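You operate a simulated robot arm through the tools that you are given. There is no shell and no other tool. Be economical: measure what you need, move in short steps, check, and stop when the job is done.

The job below is to be done with a simulated robot arm. You get a single attempt, and the scene is never put back.

Task
Clamp the block in the vise and tap it down with the mallet.
Fine: put the mallet back. Set down upright: mallet.

It is judged by the outcome, as a careful person would: the job done as asked, and still so three seconds after it is handed in. It fails if anything else is knocked over, pushed out of place, dropped, spilled or broken.

Robot
A 7-joint arm with a two-finger gripper, on a carriage that runs on a rail from [-2.221, -0.004] to [0.159, 0] (x, y) and turns from -2.845 to 2.95 rad about z. Base frame: it is fixed where the carriage stands at the start and does not move with it; the origin is on the floor, on the carriage's upright axis, x ahead of it, y to its left, z up; the surface under the hand at the start is at about z = 0.92. Units: m, rad, N and s.
Its first joint turns from -2.601 to 2.601 rad. Payload 2.45 kg.
The tool frame sits at the grasp point between the pads (the TCP): z along the fingers, y along the line on which they close. The tips reach 0.026 m beyond it. Largest opening 0.096 m; the body of the gripper starts 0.069 m behind the TCP.
Orientation is that of the tool frame in the base frame, as [roll, pitch, yaw] about the fixed x, y, z axes, in that order (R = Rz(yaw) Ry(pitch) Rx(roll)). With the fingers straight down and closing along the base's y, the tool's x points along the base's -x, its y along +y and its z along -z.

Tools
- The arm moves only by the tool apply_moves. Its argument "motion" is a list of rows, each an object (a shift or turn left out is 0, a gripper value left out holds the last) with "delta_pos": the shift along the tool's x, y, z in units of 300 mm (1.0 is 300 mm), a list of three; "delta_rot": the turn, a rotation vector about the tool's x, y, z in units of 180 degrees (1.0 is 180 degrees), a list of three; "hand": the opening, from 0 (shut) to 1 (fully open). In form: [{"delta_pos": [dx, dy, dz], "delta_rot": [ax, ay, az], "hand": hand}, ...]. A call has 1 to 10 rows; each row is the pose to reach, as a shift and turn from the pose commanded when the call began, along the tool's axes at that moment. A call with a number of a shift or a turn outside -1 to 1 is refused whole. Rows are played at 5 a second. More than 0.05 m and 0.15 rad between two rows, or a gripper value outside its range, and nothing of the call is played. A pose out of reach is approached as far as the arm can. The call stops where the force on the tool passes 70 N (or 10 N more than at its start, if that is more) or the arm is blocked; 0.2 s more then pass. Each finger halts on what it meets, pressing with about 30 N; the grip force reading is that of the motor and also rises with nothing between the fingers. The clock runs only during rows and for 0.2 s after the last one: add rows that repeat a pose to give the fingers time. The reply holds the time, the measured pose of the TCP, the force on the tool along the base axes, the opening and the grip force, in the units named above and with some noise, with the torque about the TCP (base axes, N m) and any sound that the robot's microphone picked up, and new pictures: "pictures" is both (left out), scene, wrist or none.
- Cameras (640 x 400 px; columns grow to the right, rows downward): "scene" is now at [0.0304, 0.2046, 1.6576]; the picture's right is [0.53, -0.85, 0.00], its down [-0.56, -0.35, -0.75] and it looks along [0.64, 0.40, -0.66] (base axes); focal length 284 px, centre (320, 200). "wrist" rides on the gripper at [0.082, 0.003, -0.098] in the tool frame; the picture's right is [-0.04, 1.00, 0.00], its down [-0.73, -0.03, -0.68] and it looks along [-0.68, -0.03, 0.73] (tool axes); focal length 256 px, centre (320, 200). There is no depth. A picture from a camera that has moved, and an enlarged one, comes with that camera's place and axes in the base frame and with its lens. The place of the scene camera against the robot may be out by one fixed shift of up to 0.018 m in any direction.
- slide_trunk(by): slides the trunk up (or, below 0, down) by that many m; the arm and the scene camera ride with it, the base frame stays. It gives what a move gives, with no picture.
- drive_base(legs): drives the robot by 1 to 6 legs, each [ahead, left, turn to the left] in m, m and rad, along the robot's own axes; the way and the turn of a leg run together, so that a leg with both is an arc; at most 1.5 m and 3.142 rad a leg. The arm and the cameras ride along, it lands a little off, and it stops where it bumps. It keeps to its track: a leg is cut to what the track allows. It gives what a move gives, and a new picture of the scene camera.
- head_to(pan, tilt): turns the head with the scene camera to pan (to the left, within 2.705 rad either way) and tilt (down, from -0.506 to 1.204), counted from straight ahead of the robot. It gives what a move gives, and a new picture of the scene camera.
- close_up(camera, box): a new picture of the part [left, top, right, bottom] of that camera's present view, enlarged. No time passes.
- sign_off(): hands the job in; it is judged then, once.

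Work in short steps. Places have to be worked out from the pictures, the camera data and where the tool is seen: move nearer, look again, correct. Check each grasp and each placing, and mend what went wrong. You have 120 turns and 260 pictures in all, those below and enlarged ones among them. Open the gripper and draw the arm clear of the work before you hand the job in, unless the task says otherwise; then end with one line.

The tools are called after "Call:" by a JSON object that holds its "name" and its "arguments". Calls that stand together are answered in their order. apply_moves: Moves the arm, as the interface text tells. Its arguments: {"type":"object","properties":{"motion":{"type":"array","items":{"type":"object","properties":{"delta_pos":{"type":"array","items":{"type":"number"}},"delta_rot":{"type":"array","items":{"type":"number"}},"hand":{"type":"number"}}}},"pictures":{"type":"string","enum":["both","scene","wrist","none"]}},"required":["motion"]} The other tools are called the same way: slide_trunk (by) slides the trunk up or down; drive_base (legs) drives the base; head_to (pan, tilt) turns the head that bears the scene camera; close_up (camera, box) takes an enlarged picture of a part of a camera's view; sign_off () hands the job in.

At the start:

```text
t: 0.0
tool_pos: [0.8854, 0.2252, 1.2049]
orientation: [-3.142, -0.001, -3.141]
ft_force: [1.2, -1.1, -0.9]
moment: [0.0, 0.02, 0.0]
opening: 0.0959
gripper_force: 0.0
trunk travel left (down, up): [-0.65, 0.06]
robot x, y, heading: [0.0006, -0.0002, 0.002]
head pan, tilt: [0.564, 0.719]
```

scene: 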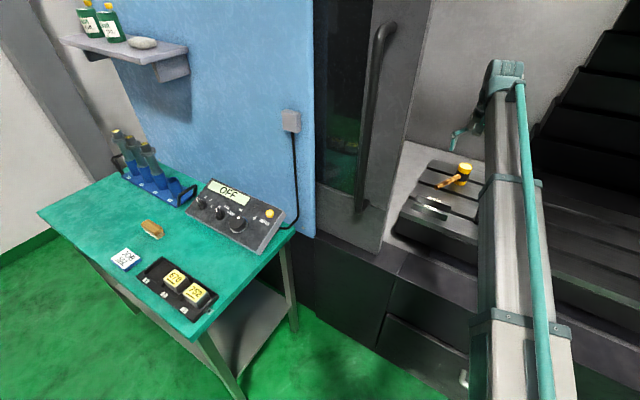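
wrist: 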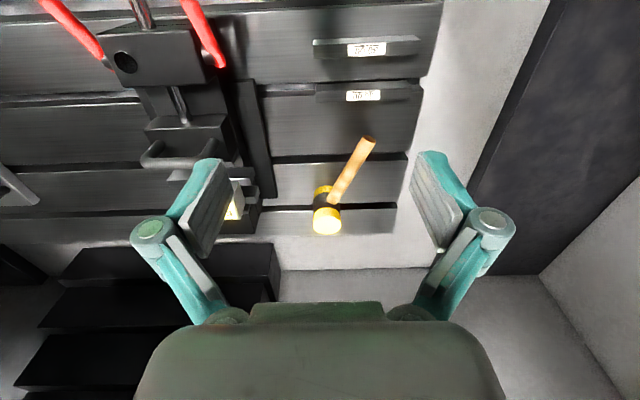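

The wrist view shows a mallet on a slotted machine table, with a vise to its left in the picture. I enlarge both areas to understand them.

Call:
{"name": "close_up", "arguments": {"camera": "wrist", "box": [100, 0, 420, 260]}}

Call:
{"name": "head_to", "arguments": {"pan": 0.0, "tilt": 0.75}}

```text
1.54 times, centred on (260, 130) of wrist
camera zoom: at [0.8036, 0.2281, 1.3033], right [0.04, 1.0, 0.0], down [0.73, -0.03, 0.68], along [0.68, -0.03, -0.73], focal length 394 px, centre (412, 308)
```

zoom: 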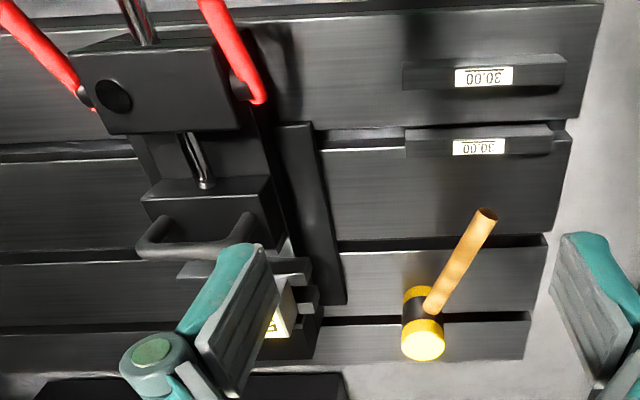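

```text
t: 1.0
tool_pos: [0.8851, 0.2249, 1.2044]
orientation: [-3.141, 0.0, -3.141]
ft_force: [-0.3, 0.1, -0.1]
moment: [0.01, 0.01, 0.03]
opening: 0.096
gripper_force: 0.1
trunk travel left (down, up): [-0.65, 0.06]
robot x, y, heading: [-0.0008, -0.0012, -0.006]
head pan, tilt: [0.0, 0.75]
camera scene: at [0.0421, 0.1597, 1.6549], right [0.0, -1.0, 0.0], down [-0.68, 0.0, -0.73], along [0.73, 0.0, -0.68], focal length 284 px, centre (320, 200)
```

scene: 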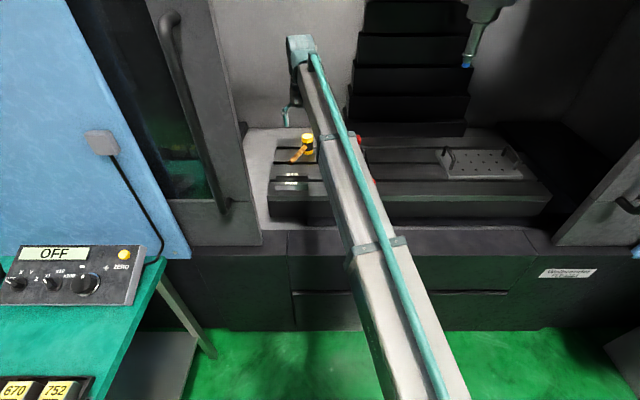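

The vise lies along x near y≈0, hidden in the scene view by the arm. I move the hand to y≈0 and back a little, to look at it with the wrist camera.

Call:
{"name": "apply_moves", "arguments": {"motion": [{"delta_pos": [0.06, -0.12, 0]}, {"delta_pos": [0.12, -0.24, 0]}, {"delta_pos": [0.18, -0.36, 0]}, {"delta_pos": [0.24, -0.48, 0]}, {"delta_pos": [0.3, -0.6, 0]}, {"delta_pos": [0.36, -0.72, 0]}]}}

```text
t: 2.4
tool_pos: [0.7754, 0.0099, 1.2039]
orientation: [3.141, 0.0, -3.141]
ft_force: [0.0, 0.0, 0.2]
moment: [0.03, 0.01, 0.01]
opening: 0.0959
gripper_force: 0.0
trunk travel left (down, up): [-0.65, 0.06]
robot x, y, heading: [0.0003, 0.0018, 0.005]
head pan, tilt: [0.0, 0.75]
camera scene: at [0.0417, 0.1592, 1.655], right [0.0, -1.0, 0.0], down [-0.68, 0.0, -0.73], along [0.73, 0.0, -0.68], focal length 284 px, centre (320, 200)
camera wrist: at [0.6947, 0.0123, 1.3021], right [0.04, 1.0, 0.0], down [0.73, -0.03, 0.68], along [0.68, -0.03, -0.73], focal length 256 px, centre (320, 200)
```

scene: 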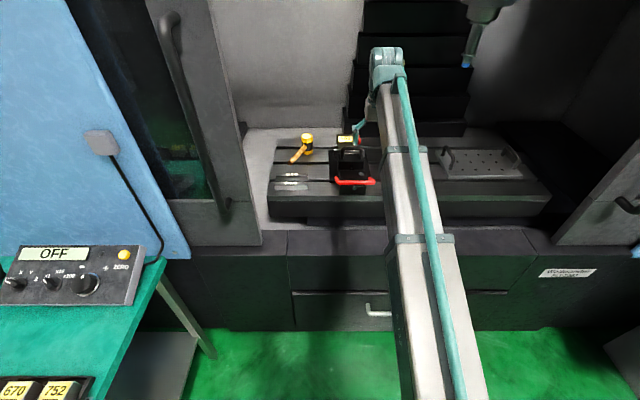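
wrist: 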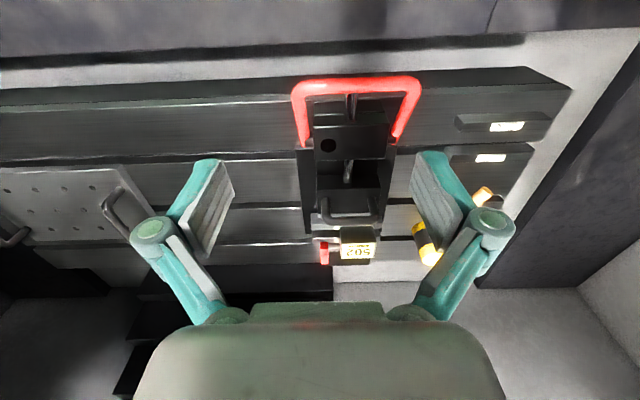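

Call:
{"name": "close_up", "arguments": {"camera": "wrist", "box": [260, 60, 500, 280]}}

Call:
{"name": "close_up", "arguments": {"camera": "scene", "box": [260, 110, 400, 210]}}

```text
1.82 times, centred on (380, 170) of wrist
camera zoom: at [0.6947, 0.0123, 1.3021], right [0.04, 1.0, 0.0], down [0.73, -0.03, 0.68], along [0.68, -0.03, -0.73], focal length 465 px, centre (211, 254)
```

zoom: 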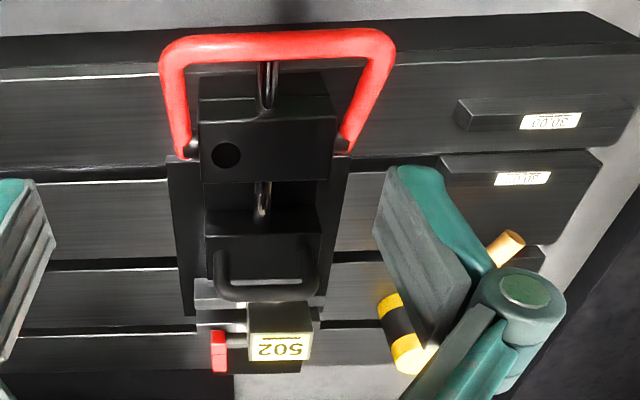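

```text
4.00 times, centred on (330, 160) of scene
camera zoom: at [0.0417, 0.1592, 1.655], right [0.0, -1.0, 0.0], down [-0.68, 0.0, -0.73], along [0.73, 0.0, -0.68], focal length 1137 px, centre (280, 360)
```

zoom: 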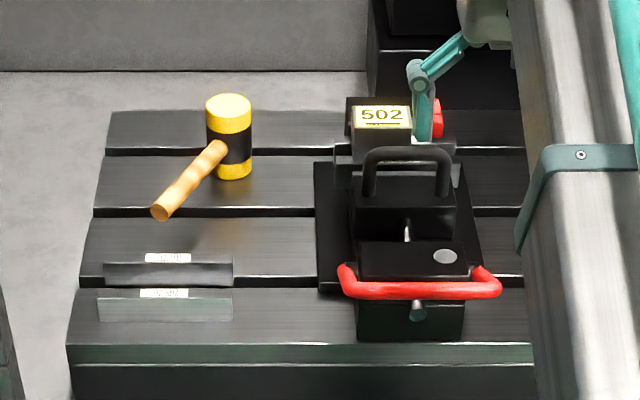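

The vise holds block "502" between its jaws. It has a slide jaw with a U-handle and a red bail lever at the front. I need a side view, so I swing the hand left of the vise and yaw it to look toward −y.

Call:
{"name": "apply_moves", "arguments": {"motion": [{"delta_pos": [-0.05, 0.07, 0], "delta_rot": [0, 0, 0.045]}, {"delta_pos": [-0.1, 0.14, 0], "delta_rot": [0, 0, 0.09]}, {"delta_pos": [-0.15, 0.21, 0], "delta_rot": [0, 0, 0.135]}, {"delta_pos": [-0.2, 0.28, 0], "delta_rot": [0, 0, 0.18]}, {"delta_pos": [-0.25, 0.35, 0], "delta_rot": [0, 0, 0.225]}, {"delta_pos": [-0.3, 0.42, 0], "delta_rot": [0, 0, 0.27]}, {"delta_pos": [-0.35, 0.49, 0], "delta_rot": [0, 0, 0.315]}, {"delta_pos": [-0.4, 0.56, 0], "delta_rot": [0, 0, 0.36]}, {"delta_pos": [-0.45, 0.63, 0], "delta_rot": [0, 0, 0.405]}, {"delta_pos": [-0.5, 0.7, 0], "delta_rot": [0, 0, 0.45]}]}}

```text
t: 4.6
tool_pos: [0.9291, 0.2194, 1.2047]
orientation: [-3.141, 0.0, 1.725]
ft_force: [-0.2, 0.6, -0.9]
moment: [-0.04, 0.0, 0.01]
opening: 0.0961
gripper_force: 0.1
trunk travel left (down, up): [-0.65, 0.06]
robot x, y, heading: [-0.0003, 0.001, -0.001]
head pan, tilt: [0.0, 0.75]
camera scene: at [0.0424, 0.1598, 1.6549], right [0.0, -1.0, 0.0], down [-0.68, 0.0, -0.73], along [0.73, 0.0, -0.68], focal length 284 px, centre (320, 200)
camera wrist: at [0.9185, 0.3005, 1.3032], right [0.99, 0.11, 0.0], down [0.08, -0.73, 0.68], along [0.08, -0.67, -0.73], focal length 256 px, centre (320, 200)
```

scene: 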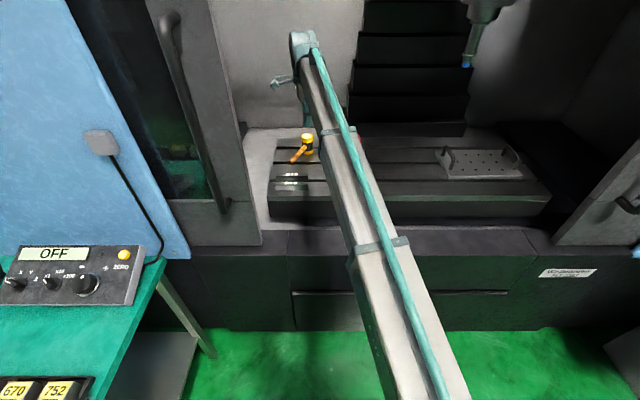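
wrist: 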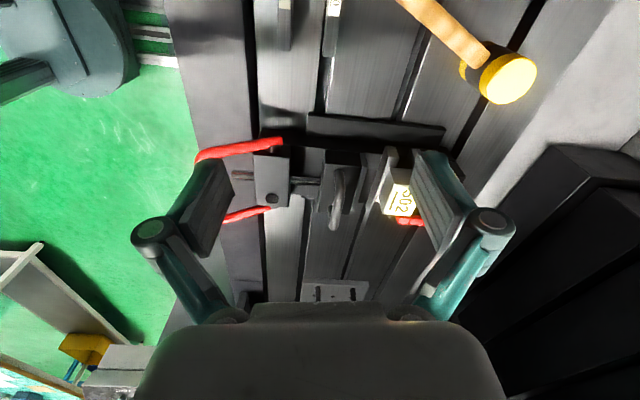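

Call:
{"name": "close_up", "arguments": {"camera": "wrist", "box": [180, 100, 480, 290]}}

```text
2.11 times, centred on (330, 195) of wrist
camera zoom: at [0.9185, 0.3005, 1.3032], right [0.99, 0.11, 0.0], down [0.08, -0.73, 0.68], along [0.08, -0.67, -0.73], focal length 539 px, centre (299, 210)
```

zoom: 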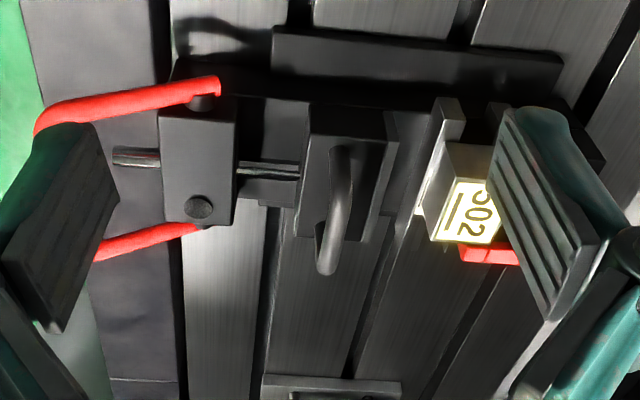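

The vise has a nut block with a red bail, a spindle, a movable jaw with a U-handle, and the block on parallels near (1.065, 0.065), top at z≈1.04. I look closer at the bail and jaw from lower down.

Call:
{"name": "apply_moves", "arguments": {"motion": [{"delta_pos": [0.02, -0.08, 0.08], "delta_rot": [0, 0, 0.025]}, {"delta_pos": [0.04, -0.16, 0.18], "delta_rot": [0, 0, 0.05]}, {"delta_pos": [0.06, -0.23, 0.28], "delta_rot": [0, 0, 0.05]}], "pictures": "wrist"}}

Call:
{"name": "close_up", "arguments": {"camera": "wrist", "box": [200, 30, 500, 230]}}

```text
t: 5.4
tool_pos: [0.8556, 0.2247, 1.1212]
orientation: [3.141, -0.001, 1.569]
ft_force: [-0.6, 0.3, 0.5]
moment: [0.0, -0.02, -0.01]
opening: 0.0961
gripper_force: 0.1
trunk travel left (down, up): [-0.65, 0.06]
robot x, y, heading: [0.0004, 0.0007, 0.003]
head pan, tilt: [0.0, 0.75]
camera wrist: at [0.8595, 0.3065, 1.22], right [1.0, -0.04, 0.0], down [-0.03, -0.73, 0.68], along [-0.03, -0.68, -0.73], focal length 256 px, centre (320, 200)
```

wrist: 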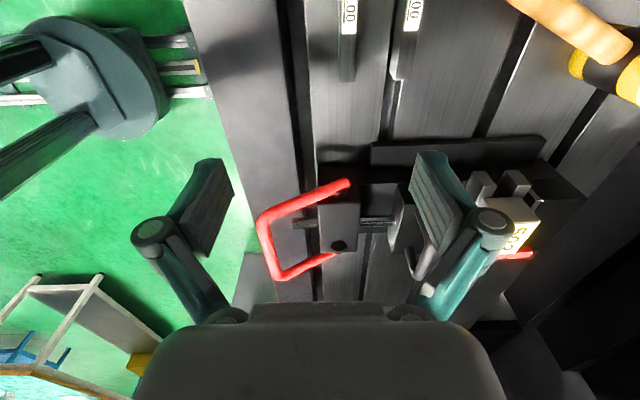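

```text
2.00 times, centred on (350, 130) of wrist
camera zoom: at [0.8595, 0.3065, 1.22], right [1.0, -0.04, 0.0], down [-0.03, -0.73, 0.68], along [-0.03, -0.68, -0.73], focal length 512 px, centre (260, 340)
```

zoom: 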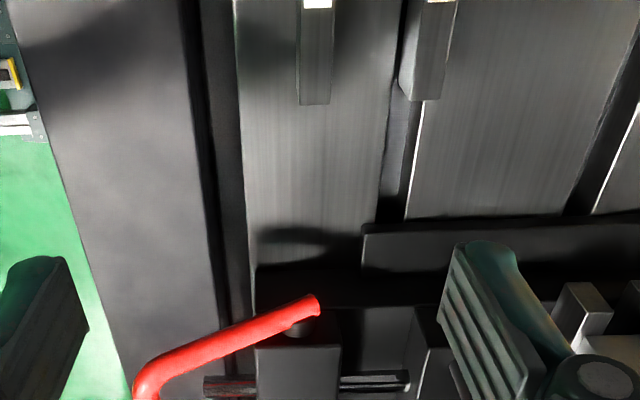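

Estimates: the bail bar is at about (0.789, 0.045, 1.024), pivoting near (0.88, ·, 0.99). The U-handle bar is near (0.97, 0.05, 1.053). I lift slightly and drive the carriage forward for reach.

Call:
{"name": "apply_moves", "arguments": {"motion": [{"delta_pos": [0, 0, -0.1]}, {"delta_pos": [0, 0, -0.25]}], "pictures": "none"}}

Call:
{"name": "drive_base", "arguments": {"legs": [[0.13, 0, 0]]}}

```text
t: 6.0
tool_pos: [0.8552, 0.2258, 1.1976]
orientation: [3.141, 0.0, 1.572]
ft_force: [0.0, 0.5, -0.5]
moment: [0.01, 0.0, 0.01]
opening: 0.0959
gripper_force: 0.2
trunk travel left (down, up): [-0.65, 0.06]
robot x, y, heading: [0.0005, 0.0008, 0.002]
head pan, tilt: [0.0, 0.75]
```

```text
t: 7.3
tool_pos: [0.9855, 0.2256, 1.1948]
orientation: [-3.14, 0.0, 1.571]
ft_force: [0.6, 0.5, -0.6]
moment: [0.02, 0.04, -0.01]
opening: 0.096
gripper_force: 0.1
trunk travel left (down, up): [-0.65, 0.06]
robot x, y, heading: [0.1288, -0.003, -0.003]
head pan, tilt: [0.0, 0.75]
camera scene: at [0.1719, 0.1599, 1.6549], right [0.0, -1.0, 0.0], down [-0.68, 0.0, -0.73], along [0.73, 0.0, -0.68], focal length 284 px, centre (320, 200)
```

scene: 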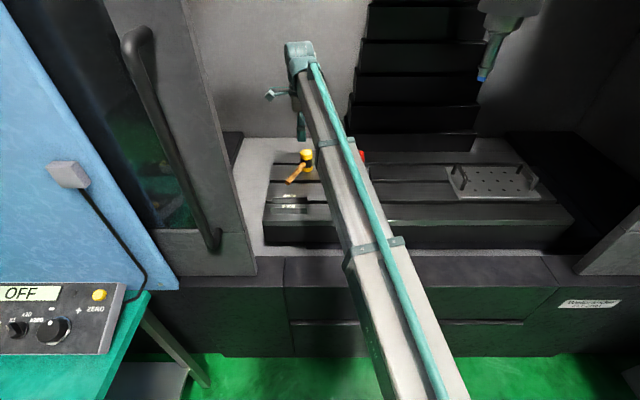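

Call:
{"name": "close_up", "arguments": {"camera": "wrist", "box": [200, 80, 460, 280]}}

Call:
{"name": "close_up", "arguments": {"camera": "wrist", "box": [240, 0, 560, 200]}}

```text
2.00 times, centred on (330, 180) of wrist
camera zoom: at [0.989, 0.3081, 1.2934], right [1.0, -0.04, 0.0], down [-0.03, -0.73, 0.68], along [-0.03, -0.68, -0.73], focal length 512 px, centre (300, 240)
```

zoom: 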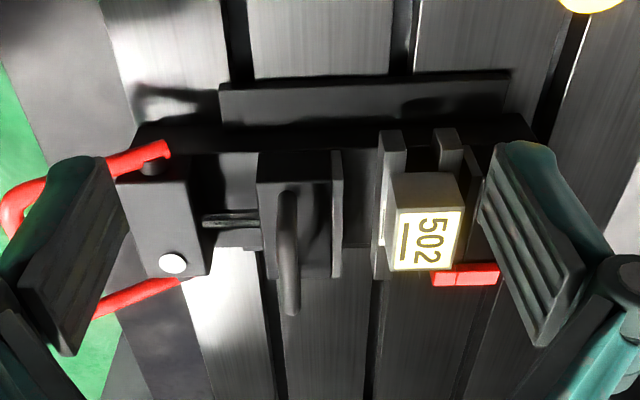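

```text
2.00 times, centred on (400, 100) of wrist
camera zoom: at [0.989, 0.3081, 1.2934], right [1.0, -0.04, 0.0], down [-0.03, -0.73, 0.68], along [-0.03, -0.68, -0.73], focal length 512 px, centre (160, 400)
```

zoom: 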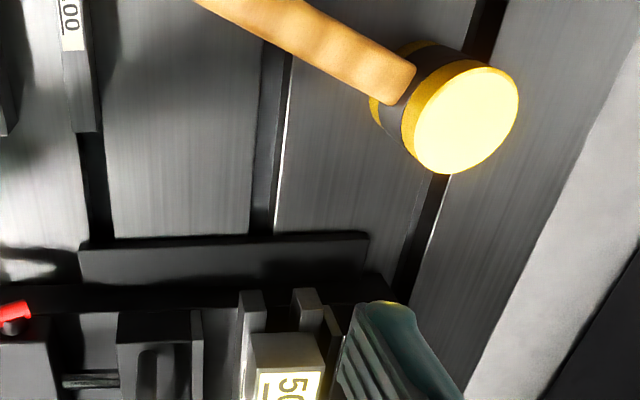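

This view is clear: the block (x 1.042–1.086, y 0.037–0.096) rests on two parallels, with the moving jaw's face about 3 cm short of it. I'll go over the U-handle with a half-open gripper and check before descending.

Call:
{"name": "apply_moves", "arguments": {"motion": [{"delta_pos": [-0.13, -0.013, 0], "hand": 0.5}, {"delta_pos": [-0.26, -0.026, 0], "hand": 0.5}, {"delta_pos": [-0.4, -0.04, 0], "hand": 0.5}, {"delta_pos": [-0.532, -0.052, 0], "hand": 0.5}, {"delta_pos": [-0.532, -0.052, 0.15], "hand": 0.5}, {"delta_pos": [-0.532, -0.052, 0.27], "hand": 0.5}]}}

```text
t: 8.7
tool_pos: [0.9686, 0.0661, 1.1135]
orientation: [3.14, 0.001, 1.571]
ft_force: [0.0, 0.5, -0.2]
moment: [0.0, 0.01, 0.01]
opening: 0.048
gripper_force: 0.1
trunk travel left (down, up): [-0.65, 0.06]
robot x, y, heading: [0.1259, -0.0018, 0.003]
head pan, tilt: [0.0, 0.75]
camera scene: at [0.1709, 0.16, 1.655], right [0.0, -1.0, 0.0], down [-0.68, 0.0, -0.73], along [0.73, 0.0, -0.68], focal length 284 px, centre (320, 200)
camera wrist: at [0.972, 0.1476, 1.2118], right [1.0, -0.04, 0.0], down [-0.03, -0.73, 0.68], along [-0.03, -0.68, -0.73], focal length 256 px, centre (320, 200)
```

scene: 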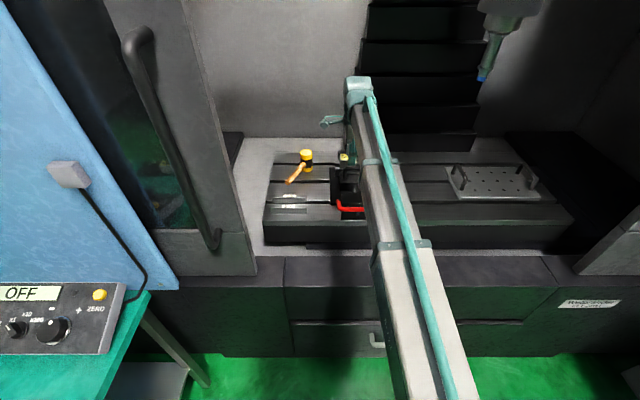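
wrist: 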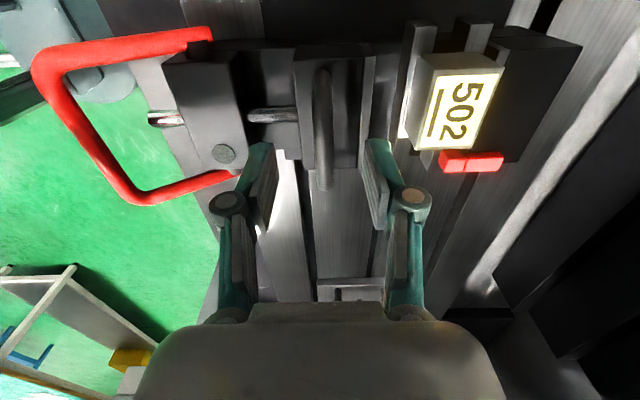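

The handle bar is centred between the fingers at about (0.970, 0.064). I descend to z≈1.055 and close.

Call:
{"name": "apply_moves", "arguments": {"motion": [{"delta_pos": [0, 0.005, 0.1]}, {"delta_pos": [0, 0.005, 0.19]}, {"delta_pos": [0, 0.005, 0.19], "hand": 0.0}, {"delta_pos": [0, 0.005, 0.19], "hand": 0.0}, {"delta_pos": [0, 0.005, 0.19], "hand": 0.0}], "pictures": "wrist"}}

```text
t: 9.9
tool_pos: [0.9705, 0.066, 1.0581]
orientation: [-3.142, 0.0, 1.57]
ft_force: [2.1, 0.4, 0.2]
moment: [0.02, -0.01, 0.07]
opening: 0.013
gripper_force: 39.8
trunk travel left (down, up): [-0.65, 0.06]
robot x, y, heading: [0.1302, 0.0016, -0.003]
head pan, tilt: [0.0, 0.75]
camera wrist: at [0.974, 0.1479, 1.1555], right [1.0, -0.04, 0.0], down [-0.03, -0.73, 0.68], along [-0.03, -0.68, -0.73], focal length 256 px, centre (320, 200)
```

wrist: 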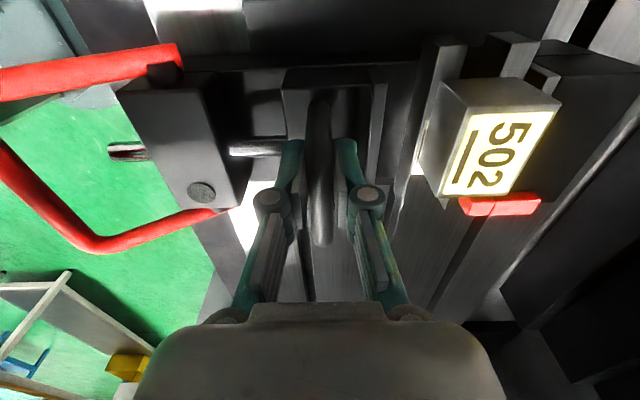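

The bar is gripped at 13 mm. I slide the jaw toward the block in small steps and watch the force.

Call:
{"name": "apply_moves", "arguments": {"motion": [{"delta_pos": [0, 0.02, 0], "hand": 0}, {"delta_pos": [0, 0.04, 0], "hand": 0}, {"delta_pos": [0, 0.06, 0], "hand": 0}], "pictures": "wrist"}}

```text
t: 10.7
tool_pos: [0.9891, 0.0663, 1.057]
orientation: [3.141, 0.0, 1.571]
ft_force: [-1.5, -1.9, -7.1]
moment: [0.1, 0.16, 0.11]
opening: 0.013
gripper_force: 39.4
trunk travel left (down, up): [-0.65, 0.06]
robot x, y, heading: [0.1261, 0.0018, -0.001]
head pan, tilt: [0.0, 0.75]
camera wrist: at [0.9922, 0.1479, 1.1555], right [1.0, -0.04, 0.0], down [-0.03, -0.73, 0.68], along [-0.03, -0.68, -0.73], focal length 256 px, centre (320, 200)
```

wrist: 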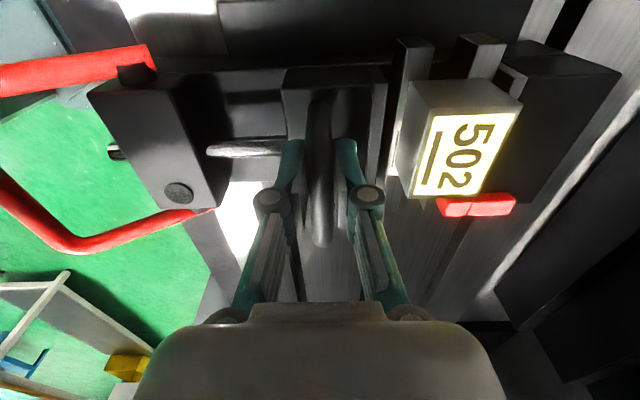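

The jaw slides freely, with the spindle moving through the nut. I continue in finer steps.

Call:
{"name": "apply_moves", "arguments": {"motion": [{"delta_pos": [0, 0.014, 0], "hand": 0}, {"delta_pos": [0, 0.028, 0], "hand": 0}, {"delta_pos": [0, 0.042, 0], "hand": 0}], "pictures": "wrist"}}

Call:
{"name": "close_up", "arguments": {"camera": "wrist", "box": [260, 20, 560, 220]}}

```text
t: 11.5
tool_pos: [1.0023, 0.0669, 1.0566]
orientation: [-3.137, -0.001, 1.572]
ft_force: [-6.0, -3.1, -8.1]
moment: [0.04, 0.06, 0.11]
opening: 0.013
gripper_force: 39.6
trunk travel left (down, up): [-0.65, 0.06]
robot x, y, heading: [0.1273, -0.0005, 0.001]
head pan, tilt: [0.0, 0.75]
camera wrist: at [1.0044, 0.148, 1.1555], right [1.0, -0.04, 0.0], down [-0.03, -0.73, 0.68], along [-0.03, -0.68, -0.73], focal length 256 px, centre (320, 200)
```

wrist: 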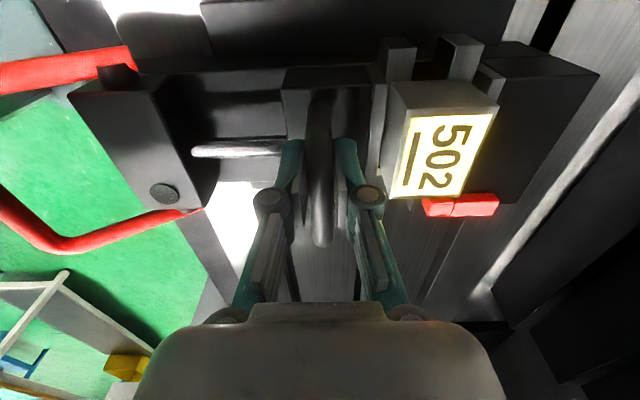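

```text
2.00 times, centred on (410, 120) of wrist
camera zoom: at [1.0044, 0.148, 1.1555], right [1.0, -0.04, 0.0], down [-0.03, -0.73, 0.68], along [-0.03, -0.68, -0.73], focal length 512 px, centre (140, 360)
```

zoom: 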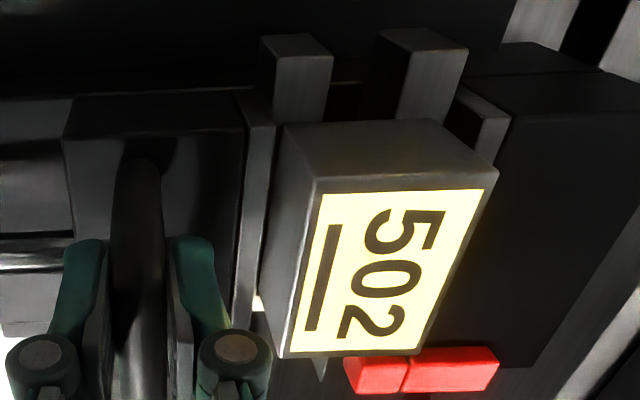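

The jaw plate is now about at the block, and there's a small gap to the fixed jaw. I keep pushing gently.

Call:
{"name": "apply_moves", "arguments": {"motion": [{"delta_pos": [0, 0.01, 0], "hand": 0}, {"delta_pos": [0, 0.02, 0], "hand": 0}, {"delta_pos": [0, 0.03, 0], "hand": 0}], "pictures": "wrist"}}

Call:
{"name": "close_up", "arguments": {"camera": "wrist", "box": [260, 20, 560, 220]}}

```text
t: 12.3
tool_pos: [1.0121, 0.0659, 1.0566]
orientation: [-3.141, 0.0, 1.573]
ft_force: [-5.2, -4.7, -11.6]
moment: [-0.1, 0.06, 0.11]
opening: 0.0132
gripper_force: 39.5
trunk travel left (down, up): [-0.65, 0.06]
robot x, y, heading: [0.13, -0.0021, -0.004]
head pan, tilt: [0.0, 0.75]
camera wrist: at [1.0143, 0.148, 1.1555], right [1.0, -0.04, 0.0], down [-0.03, -0.73, 0.68], along [-0.03, -0.68, -0.73], focal length 256 px, centre (320, 200)
```

wrist: 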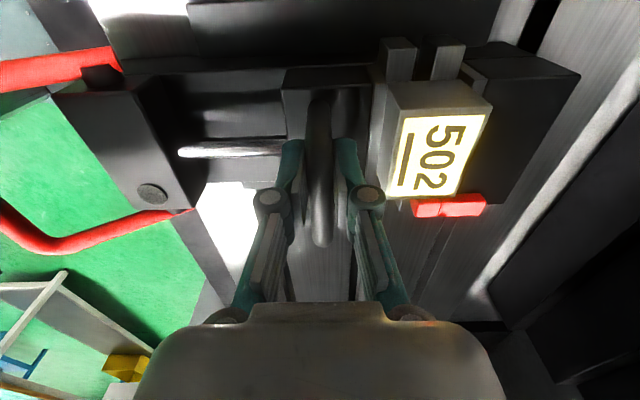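

```text
2.00 times, centred on (410, 120) of wrist
camera zoom: at [1.0143, 0.148, 1.1555], right [1.0, -0.04, 0.0], down [-0.03, -0.73, 0.68], along [-0.03, -0.68, -0.73], focal length 512 px, centre (140, 360)
```

zoom: 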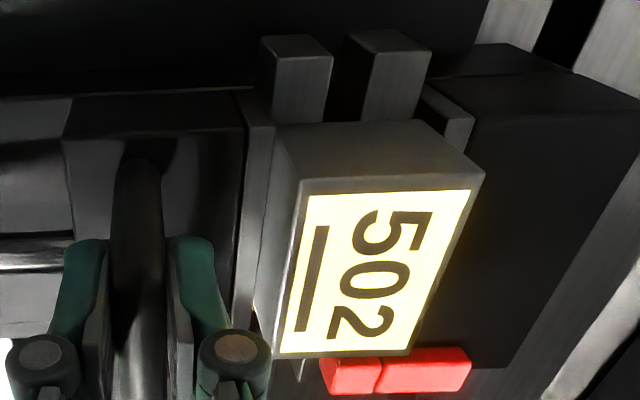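

Call:
{"name": "apply_moves", "arguments": {"motion": [{"delta_pos": [0, 0.008, 0], "hand": 0}, {"delta_pos": [0, 0.016, 0], "hand": 0}, {"delta_pos": [0, 0.024, 0], "hand": 0}], "pictures": "wrist"}}

Call:
{"name": "close_up", "arguments": {"camera": "wrist", "box": [260, 20, 560, 220]}}

```text
t: 13.1
tool_pos: [1.0142, 0.0667, 1.0574]
orientation: [-3.137, 0.001, 1.57]
ft_force: [-24.8, -6.3, -17.7]
moment: [-0.21, 0.12, 0.12]
opening: 0.0133
gripper_force: 39.5
trunk travel left (down, up): [-0.65, 0.06]
robot x, y, heading: [0.1269, -0.0005, 0.004]
head pan, tilt: [0.0, 0.75]
camera wrist: at [1.0177, 0.148, 1.1555], right [1.0, -0.04, -0.01], down [-0.03, -0.73, 0.68], along [-0.03, -0.68, -0.73], focal length 256 px, centre (320, 200)
```

wrist: 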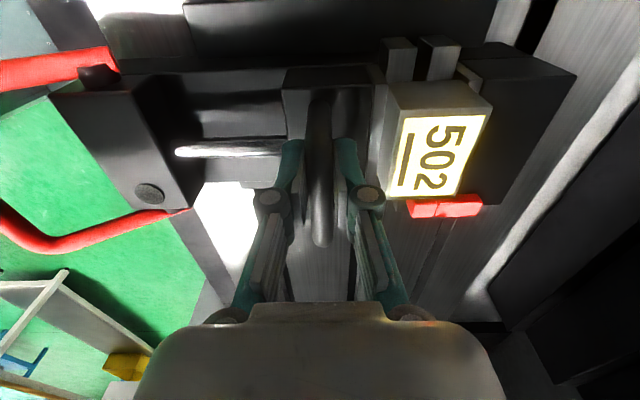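

```text
2.00 times, centred on (410, 120) of wrist
camera zoom: at [1.0177, 0.148, 1.1555], right [1.0, -0.04, -0.01], down [-0.03, -0.73, 0.68], along [-0.03, -0.68, -0.73], focal length 512 px, centre (140, 360)
```

zoom: 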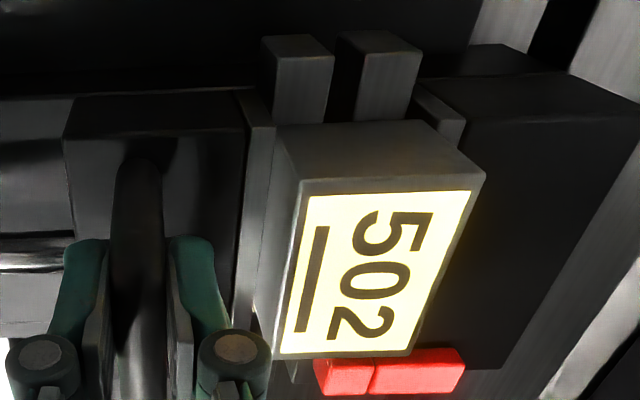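

The jaw met resistance at 25 N with the block closed against the fixed jaw. I relax, release the handle, rise, and go over to the bail.

Call:
{"name": "apply_moves", "arguments": {"motion": [{"delta_pos": [0, -0.008, 0], "hand": 0.4}, {"delta_pos": [0, -0.012, 0], "hand": 0.45}, {"delta_pos": [0, -0.012, 0], "hand": 0.45}, {"delta_pos": [0, -0.012, -0.12], "hand": 0.45}, {"delta_pos": [0, -0.012, -0.28], "hand": 0.45}, {"delta_pos": [0, -0.15, -0.32], "hand": 0.45}, {"delta_pos": [0, -0.3, -0.32], "hand": 0.45}, {"delta_pos": [-0.03, -0.45, -0.32], "hand": 0.45}, {"delta_pos": [-0.06, -0.6, -0.32], "hand": 0.45}, {"delta_pos": [-0.06, -0.75, -0.32], "hand": 0.45}]}}

Call:
{"name": "close_up", "arguments": {"camera": "scene", "box": [250, 120, 410, 240]}}

```text
t: 15.3
tool_pos: [0.7913, 0.0484, 1.1533]
orientation: [-3.141, -0.002, 1.572]
ft_force: [-0.8, 0.0, 0.2]
moment: [0.0, 0.0, -0.03]
opening: 0.0434
gripper_force: 0.1
trunk travel left (down, up): [-0.65, 0.06]
robot x, y, heading: [0.1255, 0.0023, -0.002]
head pan, tilt: [0.0, 0.75]
camera scene: at [0.1699, 0.1598, 1.6549], right [0.0, -1.0, 0.0], down [-0.68, 0.0, -0.73], along [0.73, 0.0, -0.68], focal length 284 px, centre (320, 200)
camera wrist: at [0.7946, 0.1295, 1.2524], right [1.0, -0.04, 0.0], down [-0.03, -0.73, 0.68], along [-0.03, -0.68, -0.73], focal length 256 px, centre (320, 200)
```

scene: 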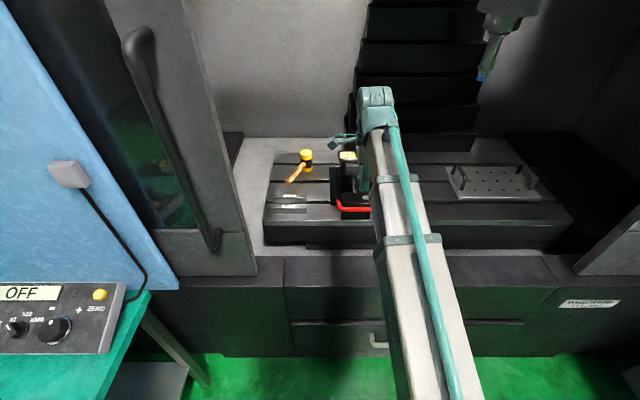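
wrist: 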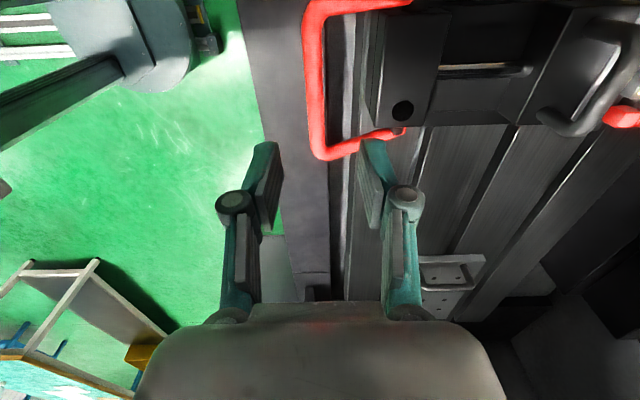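

```text
3.33 times, centred on (330, 180) of scene
camera zoom: at [0.1699, 0.1598, 1.6549], right [0.0, -1.0, 0.0], down [-0.68, 0.0, -0.73], along [0.73, 0.0, -0.68], focal length 947 px, centre (287, 267)
```

zoom: 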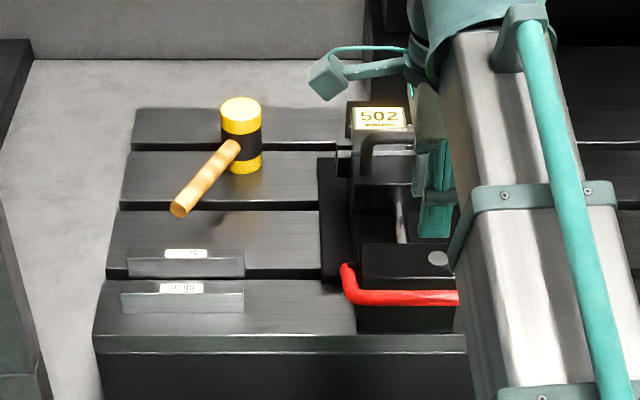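

Bail bar confirmed at x≈0.787, y −0.013 to 0.107, z≈1.024. I descend and grip it at its middle.

Call:
{"name": "apply_moves", "arguments": {"motion": [{"delta_pos": [0, -0.013, 0.13]}, {"delta_pos": [0, -0.013, 0.27]}, {"delta_pos": [0, -0.013, 0.4]}, {"delta_pos": [0, -0.013, 0.4], "hand": 0.0}, {"delta_pos": [0, -0.013, 0.4], "hand": 0.0}, {"delta_pos": [0, -0.013, 0.4], "hand": 0.0}], "pictures": "wrist"}}

```text
t: 16.7
tool_pos: [0.7874, 0.0489, 1.0358]
orientation: [-3.14, 0.0, 1.57]
ft_force: [-7.8, -0.1, -4.8]
moment: [0.01, 0.05, 0.3]
opening: 0.0136
gripper_force: 40.0
trunk travel left (down, up): [-0.65, 0.06]
robot x, y, heading: [0.128, -0.0042, -0.006]
head pan, tilt: [0.0, 0.75]
camera wrist: at [0.7908, 0.1307, 1.1329], right [1.0, -0.04, 0.0], down [-0.03, -0.73, 0.68], along [-0.03, -0.68, -0.73], focal length 256 px, centre (320, 200)
```

wrist: 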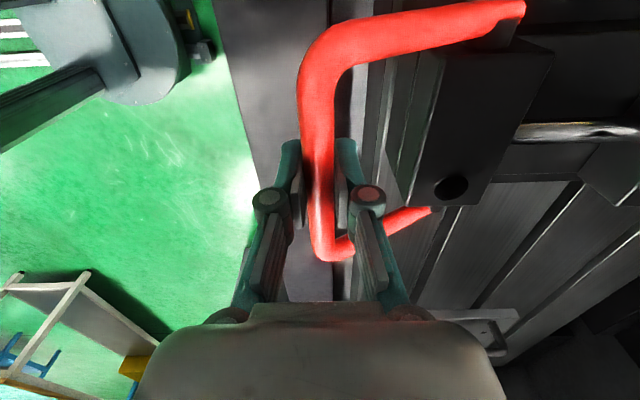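

Bail gripped (13.6 mm). I don't yet know which way locks it, so I test a small downward move and read the force.

Call:
{"name": "apply_moves", "arguments": {"motion": [{"delta_pos": [0, -0.005, 0.015], "hand": 0}, {"delta_pos": [0, -0.01, 0.03], "hand": 0}], "pictures": "wrist"}}

```text
t: 17.3
tool_pos: [0.7837, 0.0493, 1.0272]
orientation: [-3.141, 0.001, 1.57]
ft_force: [-9.5, 1.8, 11.0]
moment: [-0.24, -0.08, 0.31]
opening: 0.0136
gripper_force: 40.2
trunk travel left (down, up): [-0.65, 0.06]
robot x, y, heading: [0.1275, 0.001, 0.0]
head pan, tilt: [0.0, 0.75]
camera wrist: at [0.7868, 0.1307, 1.1249], right [1.0, -0.04, 0.0], down [-0.03, -0.73, 0.68], along [-0.03, -0.68, -0.73], focal length 256 px, centre (320, 200)
```

wrist: 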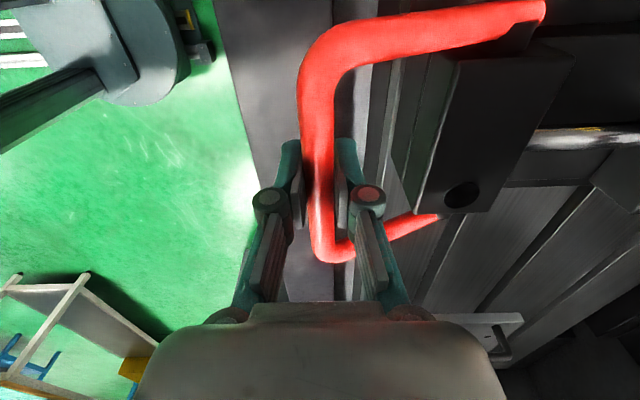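

The bail turns downward with a light reaction of about 11 N. I continue down along the arc.

Call:
{"name": "apply_moves", "arguments": {"motion": [{"delta_pos": [0, -0.01, 0.02], "hand": 0}, {"delta_pos": [0, -0.016, 0.04], "hand": 0}, {"delta_pos": [0, -0.02, 0.06], "hand": 0}], "pictures": "wrist"}}

```text
t: 18.1
tool_pos: [0.7775, 0.0489, 1.0073]
orientation: [-3.14, 0.001, 1.572]
ft_force: [-12.8, 3.2, 6.7]
moment: [-0.25, -0.15, 0.34]
opening: 0.0135
gripper_force: 40.0
trunk travel left (down, up): [-0.65, 0.06]
robot x, y, heading: [0.1288, 0.0034, 0.001]
head pan, tilt: [0.0, 0.75]
camera wrist: at [0.7805, 0.1306, 1.1061], right [1.0, -0.04, 0.0], down [-0.03, -0.73, 0.68], along [-0.03, -0.68, -0.73], focal length 256 px, centre (320, 200)
```

wrist: 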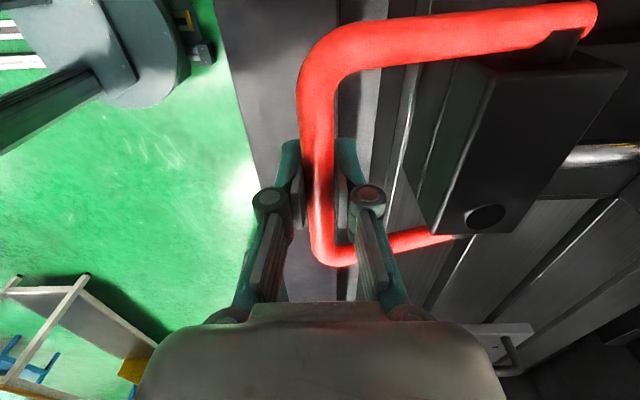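

Call:
{"name": "apply_moves", "arguments": {"motion": [{"delta_pos": [0, -0.008, 0.02], "hand": 0}, {"delta_pos": [0, -0.01, 0.04], "hand": 0}, {"delta_pos": [0, -0.01, 0.06], "hand": 0}], "pictures": "wrist"}}

Call:
{"name": "close_up", "arguments": {"camera": "scene", "box": [250, 120, 410, 240]}}

```text
t: 18.9
tool_pos: [0.7742, 0.0486, 0.9902]
orientation: [-3.141, 0.0, 1.571]
ft_force: [-15.8, 3.4, 5.5]
moment: [-0.12, -0.09, 0.29]
opening: 0.0136
gripper_force: 39.7
trunk travel left (down, up): [-0.65, 0.06]
robot x, y, heading: [0.1291, 0.0007, -0.004]
head pan, tilt: [0.0, 0.75]
camera wrist: at [0.7777, 0.1306, 1.0882], right [1.0, -0.04, 0.0], down [-0.03, -0.73, 0.68], along [-0.03, -0.68, -0.73], focal length 256 px, centre (320, 200)
```

wrist: 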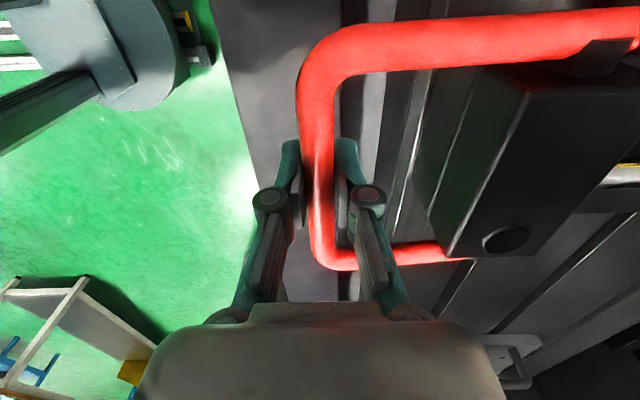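

```text
3.33 times, centred on (330, 180) of scene
camera zoom: at [0.1681, 0.1602, 1.6549], right [0.0, -1.0, 0.0], down [-0.68, 0.0, -0.73], along [0.73, 0.0, -0.68], focal length 947 px, centre (287, 267)
```

zoom: 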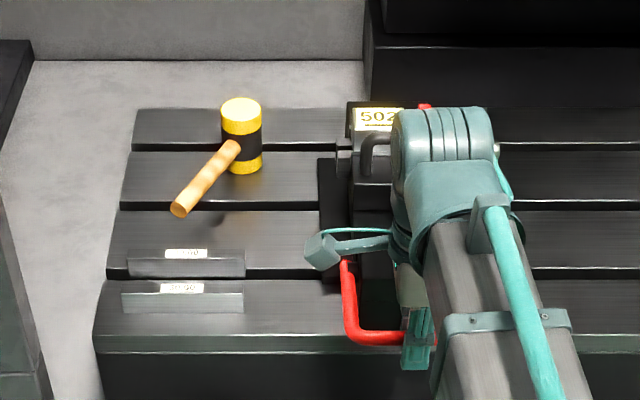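

Call:
{"name": "apply_moves", "arguments": {"motion": [{"delta_pos": [0, -0.01, 0.02], "hand": 0}, {"delta_pos": [0, -0.014, 0.04], "hand": 0}, {"delta_pos": [0, -0.014, 0.06], "hand": 0}], "pictures": "wrist"}}

```text
t: 19.7
tool_pos: [0.7742, 0.0499, 0.9714]
orientation: [3.139, 0.0, 1.57]
ft_force: [7.4, 3.3, 7.3]
moment: [-0.15, -0.14, 0.3]
opening: 0.0133
gripper_force: 39.8
trunk travel left (down, up): [-0.65, 0.06]
robot x, y, heading: [0.1291, 0.0009, -0.0]
head pan, tilt: [0.0, 0.75]
camera wrist: at [0.7774, 0.1306, 1.0695], right [1.0, -0.04, 0.0], down [-0.03, -0.73, 0.68], along [-0.02, -0.68, -0.73], focal length 256 px, centre (320, 200)
```

wrist: 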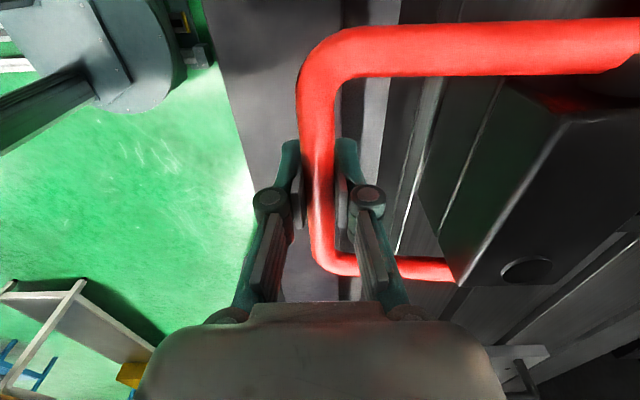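

Call:
{"name": "apply_moves", "arguments": {"motion": [{"delta_pos": [0, 0.007, 0.015], "hand": 0}, {"delta_pos": [0, 0.012, 0.03], "hand": 0}, {"delta_pos": [0, 0.018, 0.045], "hand": 0}], "pictures": "wrist"}}

```text
t: 20.5
tool_pos: [0.7758, 0.0486, 0.9567]
orientation: [-3.14, -0.001, 1.571]
ft_force: [-0.7, 2.2, 6.5]
moment: [-0.05, -0.16, 0.28]
opening: 0.0134
gripper_force: 40.5
trunk travel left (down, up): [-0.65, 0.06]
robot x, y, heading: [0.1304, 0.0014, -0.002]
head pan, tilt: [0.0, 0.75]
camera wrist: at [0.7799, 0.1306, 1.0552], right [1.0, -0.04, 0.0], down [-0.03, -0.73, 0.68], along [-0.03, -0.68, -0.73], focal length 256 px, centre (320, 200)
```

wrist: 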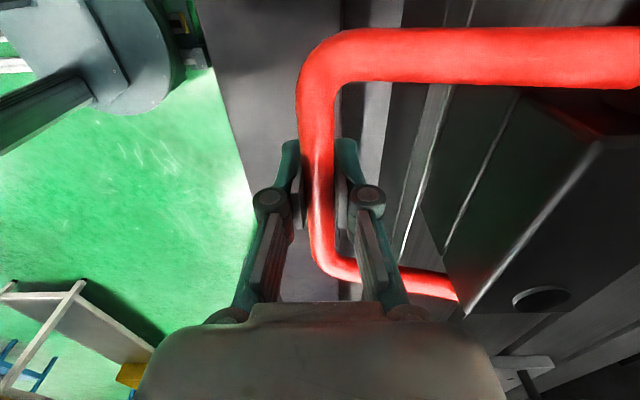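

Call:
{"name": "apply_moves", "arguments": {"motion": [{"delta_pos": [0, 0.006, 0.015], "hand": 0}, {"delta_pos": [0, 0.012, 0.03], "hand": 0}, {"delta_pos": [0, 0.02, 0.045], "hand": 0}], "pictures": "wrist"}}

Call:
{"name": "close_up", "arguments": {"camera": "scene", "box": [250, 120, 410, 240]}}

```text
t: 21.3
tool_pos: [0.7794, 0.0483, 0.9446]
orientation: [-3.14, -0.002, 1.57]
ft_force: [-19.2, 0.7, 1.8]
moment: [-0.25, -0.24, 0.29]
opening: 0.0132
gripper_force: 39.9
trunk travel left (down, up): [-0.65, 0.06]
robot x, y, heading: [0.1296, -0.0018, 0.0]
head pan, tilt: [0.0, 0.75]
camera wrist: at [0.7836, 0.1307, 1.0423], right [1.0, -0.04, 0.0], down [-0.03, -0.73, 0.68], along [-0.03, -0.68, -0.73], focal length 256 px, centre (320, 200)
```

wrist: 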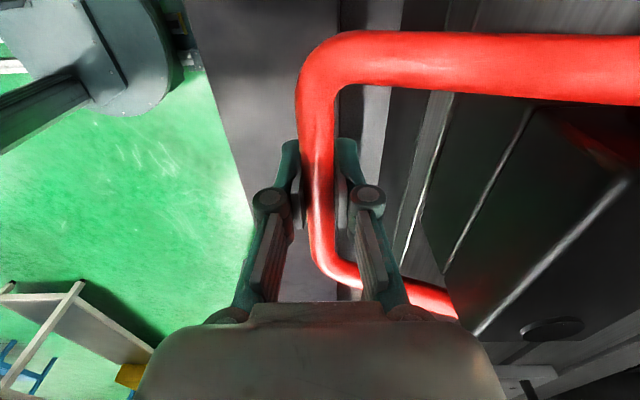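

```text
3.33 times, centred on (330, 180) of scene
camera zoom: at [0.168, 0.16, 1.6548], right [0.0, -1.0, 0.0], down [-0.68, 0.0, -0.73], along [0.73, 0.0, -0.68], focal length 947 px, centre (287, 267)
```

zoom: 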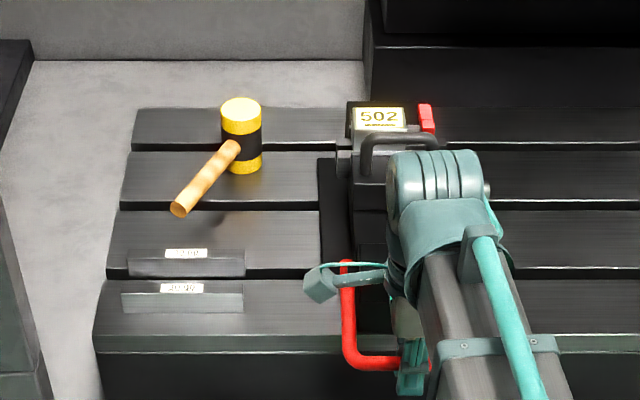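

Call:
{"name": "apply_moves", "arguments": {"motion": [{"delta_pos": [0, -0.012, 0.012], "hand": 0}, {"delta_pos": [0, -0.01, 0.025], "hand": 0}, {"delta_pos": [0, -0.008, 0.04], "hand": 0}], "pictures": "wrist"}}

```text
t: 22.1
tool_pos: [0.7856, 0.0483, 0.9329]
orientation: [3.135, 0.0, 1.571]
ft_force: [17.1, 3.1, 18.7]
moment: [-0.34, -0.06, 0.28]
opening: 0.0134
gripper_force: 40.4
trunk travel left (down, up): [-0.65, 0.06]
robot x, y, heading: [0.1273, 0.0014, -0.001]
head pan, tilt: [0.0, 0.75]
camera wrist: at [0.7874, 0.1306, 1.0309], right [1.0, -0.04, 0.01], down [-0.03, -0.73, 0.68], along [-0.02, -0.68, -0.73], focal length 256 px, centre (320, 200)
```

wrist: 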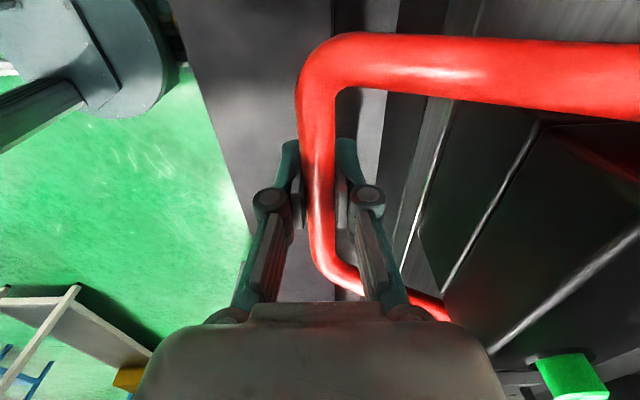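

A green patch has appeared near the nut block's disc, which could be a lock indicator. I zoom in.

Call:
{"name": "close_up", "arguments": {"camera": "wrist", "box": [440, 250, 640, 400]}}

Call:
{"name": "close_up", "arguments": {"camera": "scene", "box": [280, 140, 400, 230]}}

```text
2.67 times, centred on (540, 325) of wrist
camera zoom: at [0.7874, 0.1306, 1.0309], right [1.0, -0.04, 0.01], down [-0.03, -0.73, 0.68], along [-0.02, -0.68, -0.73], focal length 683 px, centre (-267, -133)
```

zoom: 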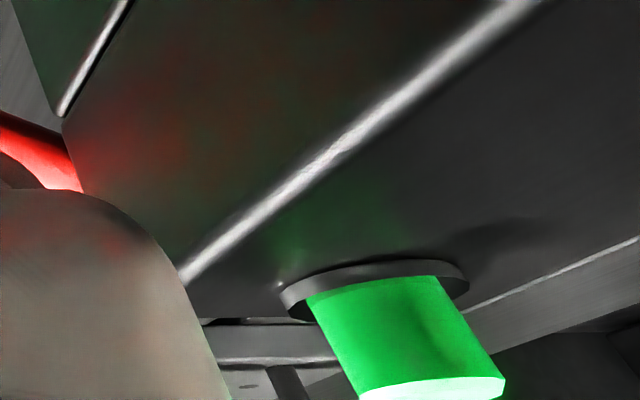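

```text
4.44 times, centred on (340, 185) of scene
camera zoom: at [0.171, 0.16, 1.6551], right [0.0, -1.0, 0.0], down [-0.68, 0.0, -0.73], along [0.73, 0.0, -0.68], focal length 1263 px, centre (231, 267)
```

zoom: 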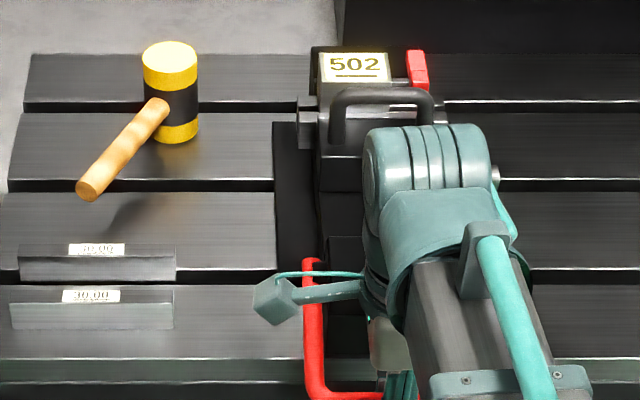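

A green pin popped out of the nut block, which is the locked indicator. I release the bail in place, back straight up, and check the pin stays up.

Call:
{"name": "apply_moves", "arguments": {"motion": [{"delta_pos": [0, 0, 0], "hand": 0.2}, {"delta_pos": [0, 0, 0], "hand": 0.4}, {"delta_pos": [0, 0, 0], "hand": 0.4}, {"delta_pos": [0, -0.01, -0.15], "hand": 0.4}, {"delta_pos": [0, -0.01, -0.3], "hand": 0.4}, {"delta_pos": [0, -0.01, -0.45], "hand": 0.4}, {"delta_pos": [0.0, -0.01, -0.6], "hand": 0.4}, {"delta_pos": [0.1, -0.01, -0.75], "hand": 0.4}, {"delta_pos": [0.2, -0.01, -0.85], "hand": 0.4}, {"delta_pos": [0.3, 0.1, -0.9], "hand": 0.4}]}}

Call:
{"name": "close_up", "arguments": {"camera": "wrist", "box": [260, 20, 600, 220]}}

```text
refused: row 8 steps farther than a row can; nothing moved
```

```text
1.88 times, centred on (430, 120) of wrist
camera zoom: at [0.7874, 0.1306, 1.0309], right [1.0, -0.04, 0.01], down [-0.03, -0.73, 0.68], along [-0.02, -0.68, -0.73], focal length 482 px, centre (113, 351)
```

zoom: 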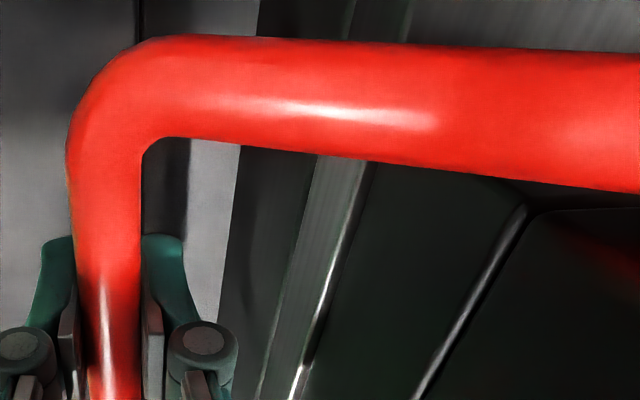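

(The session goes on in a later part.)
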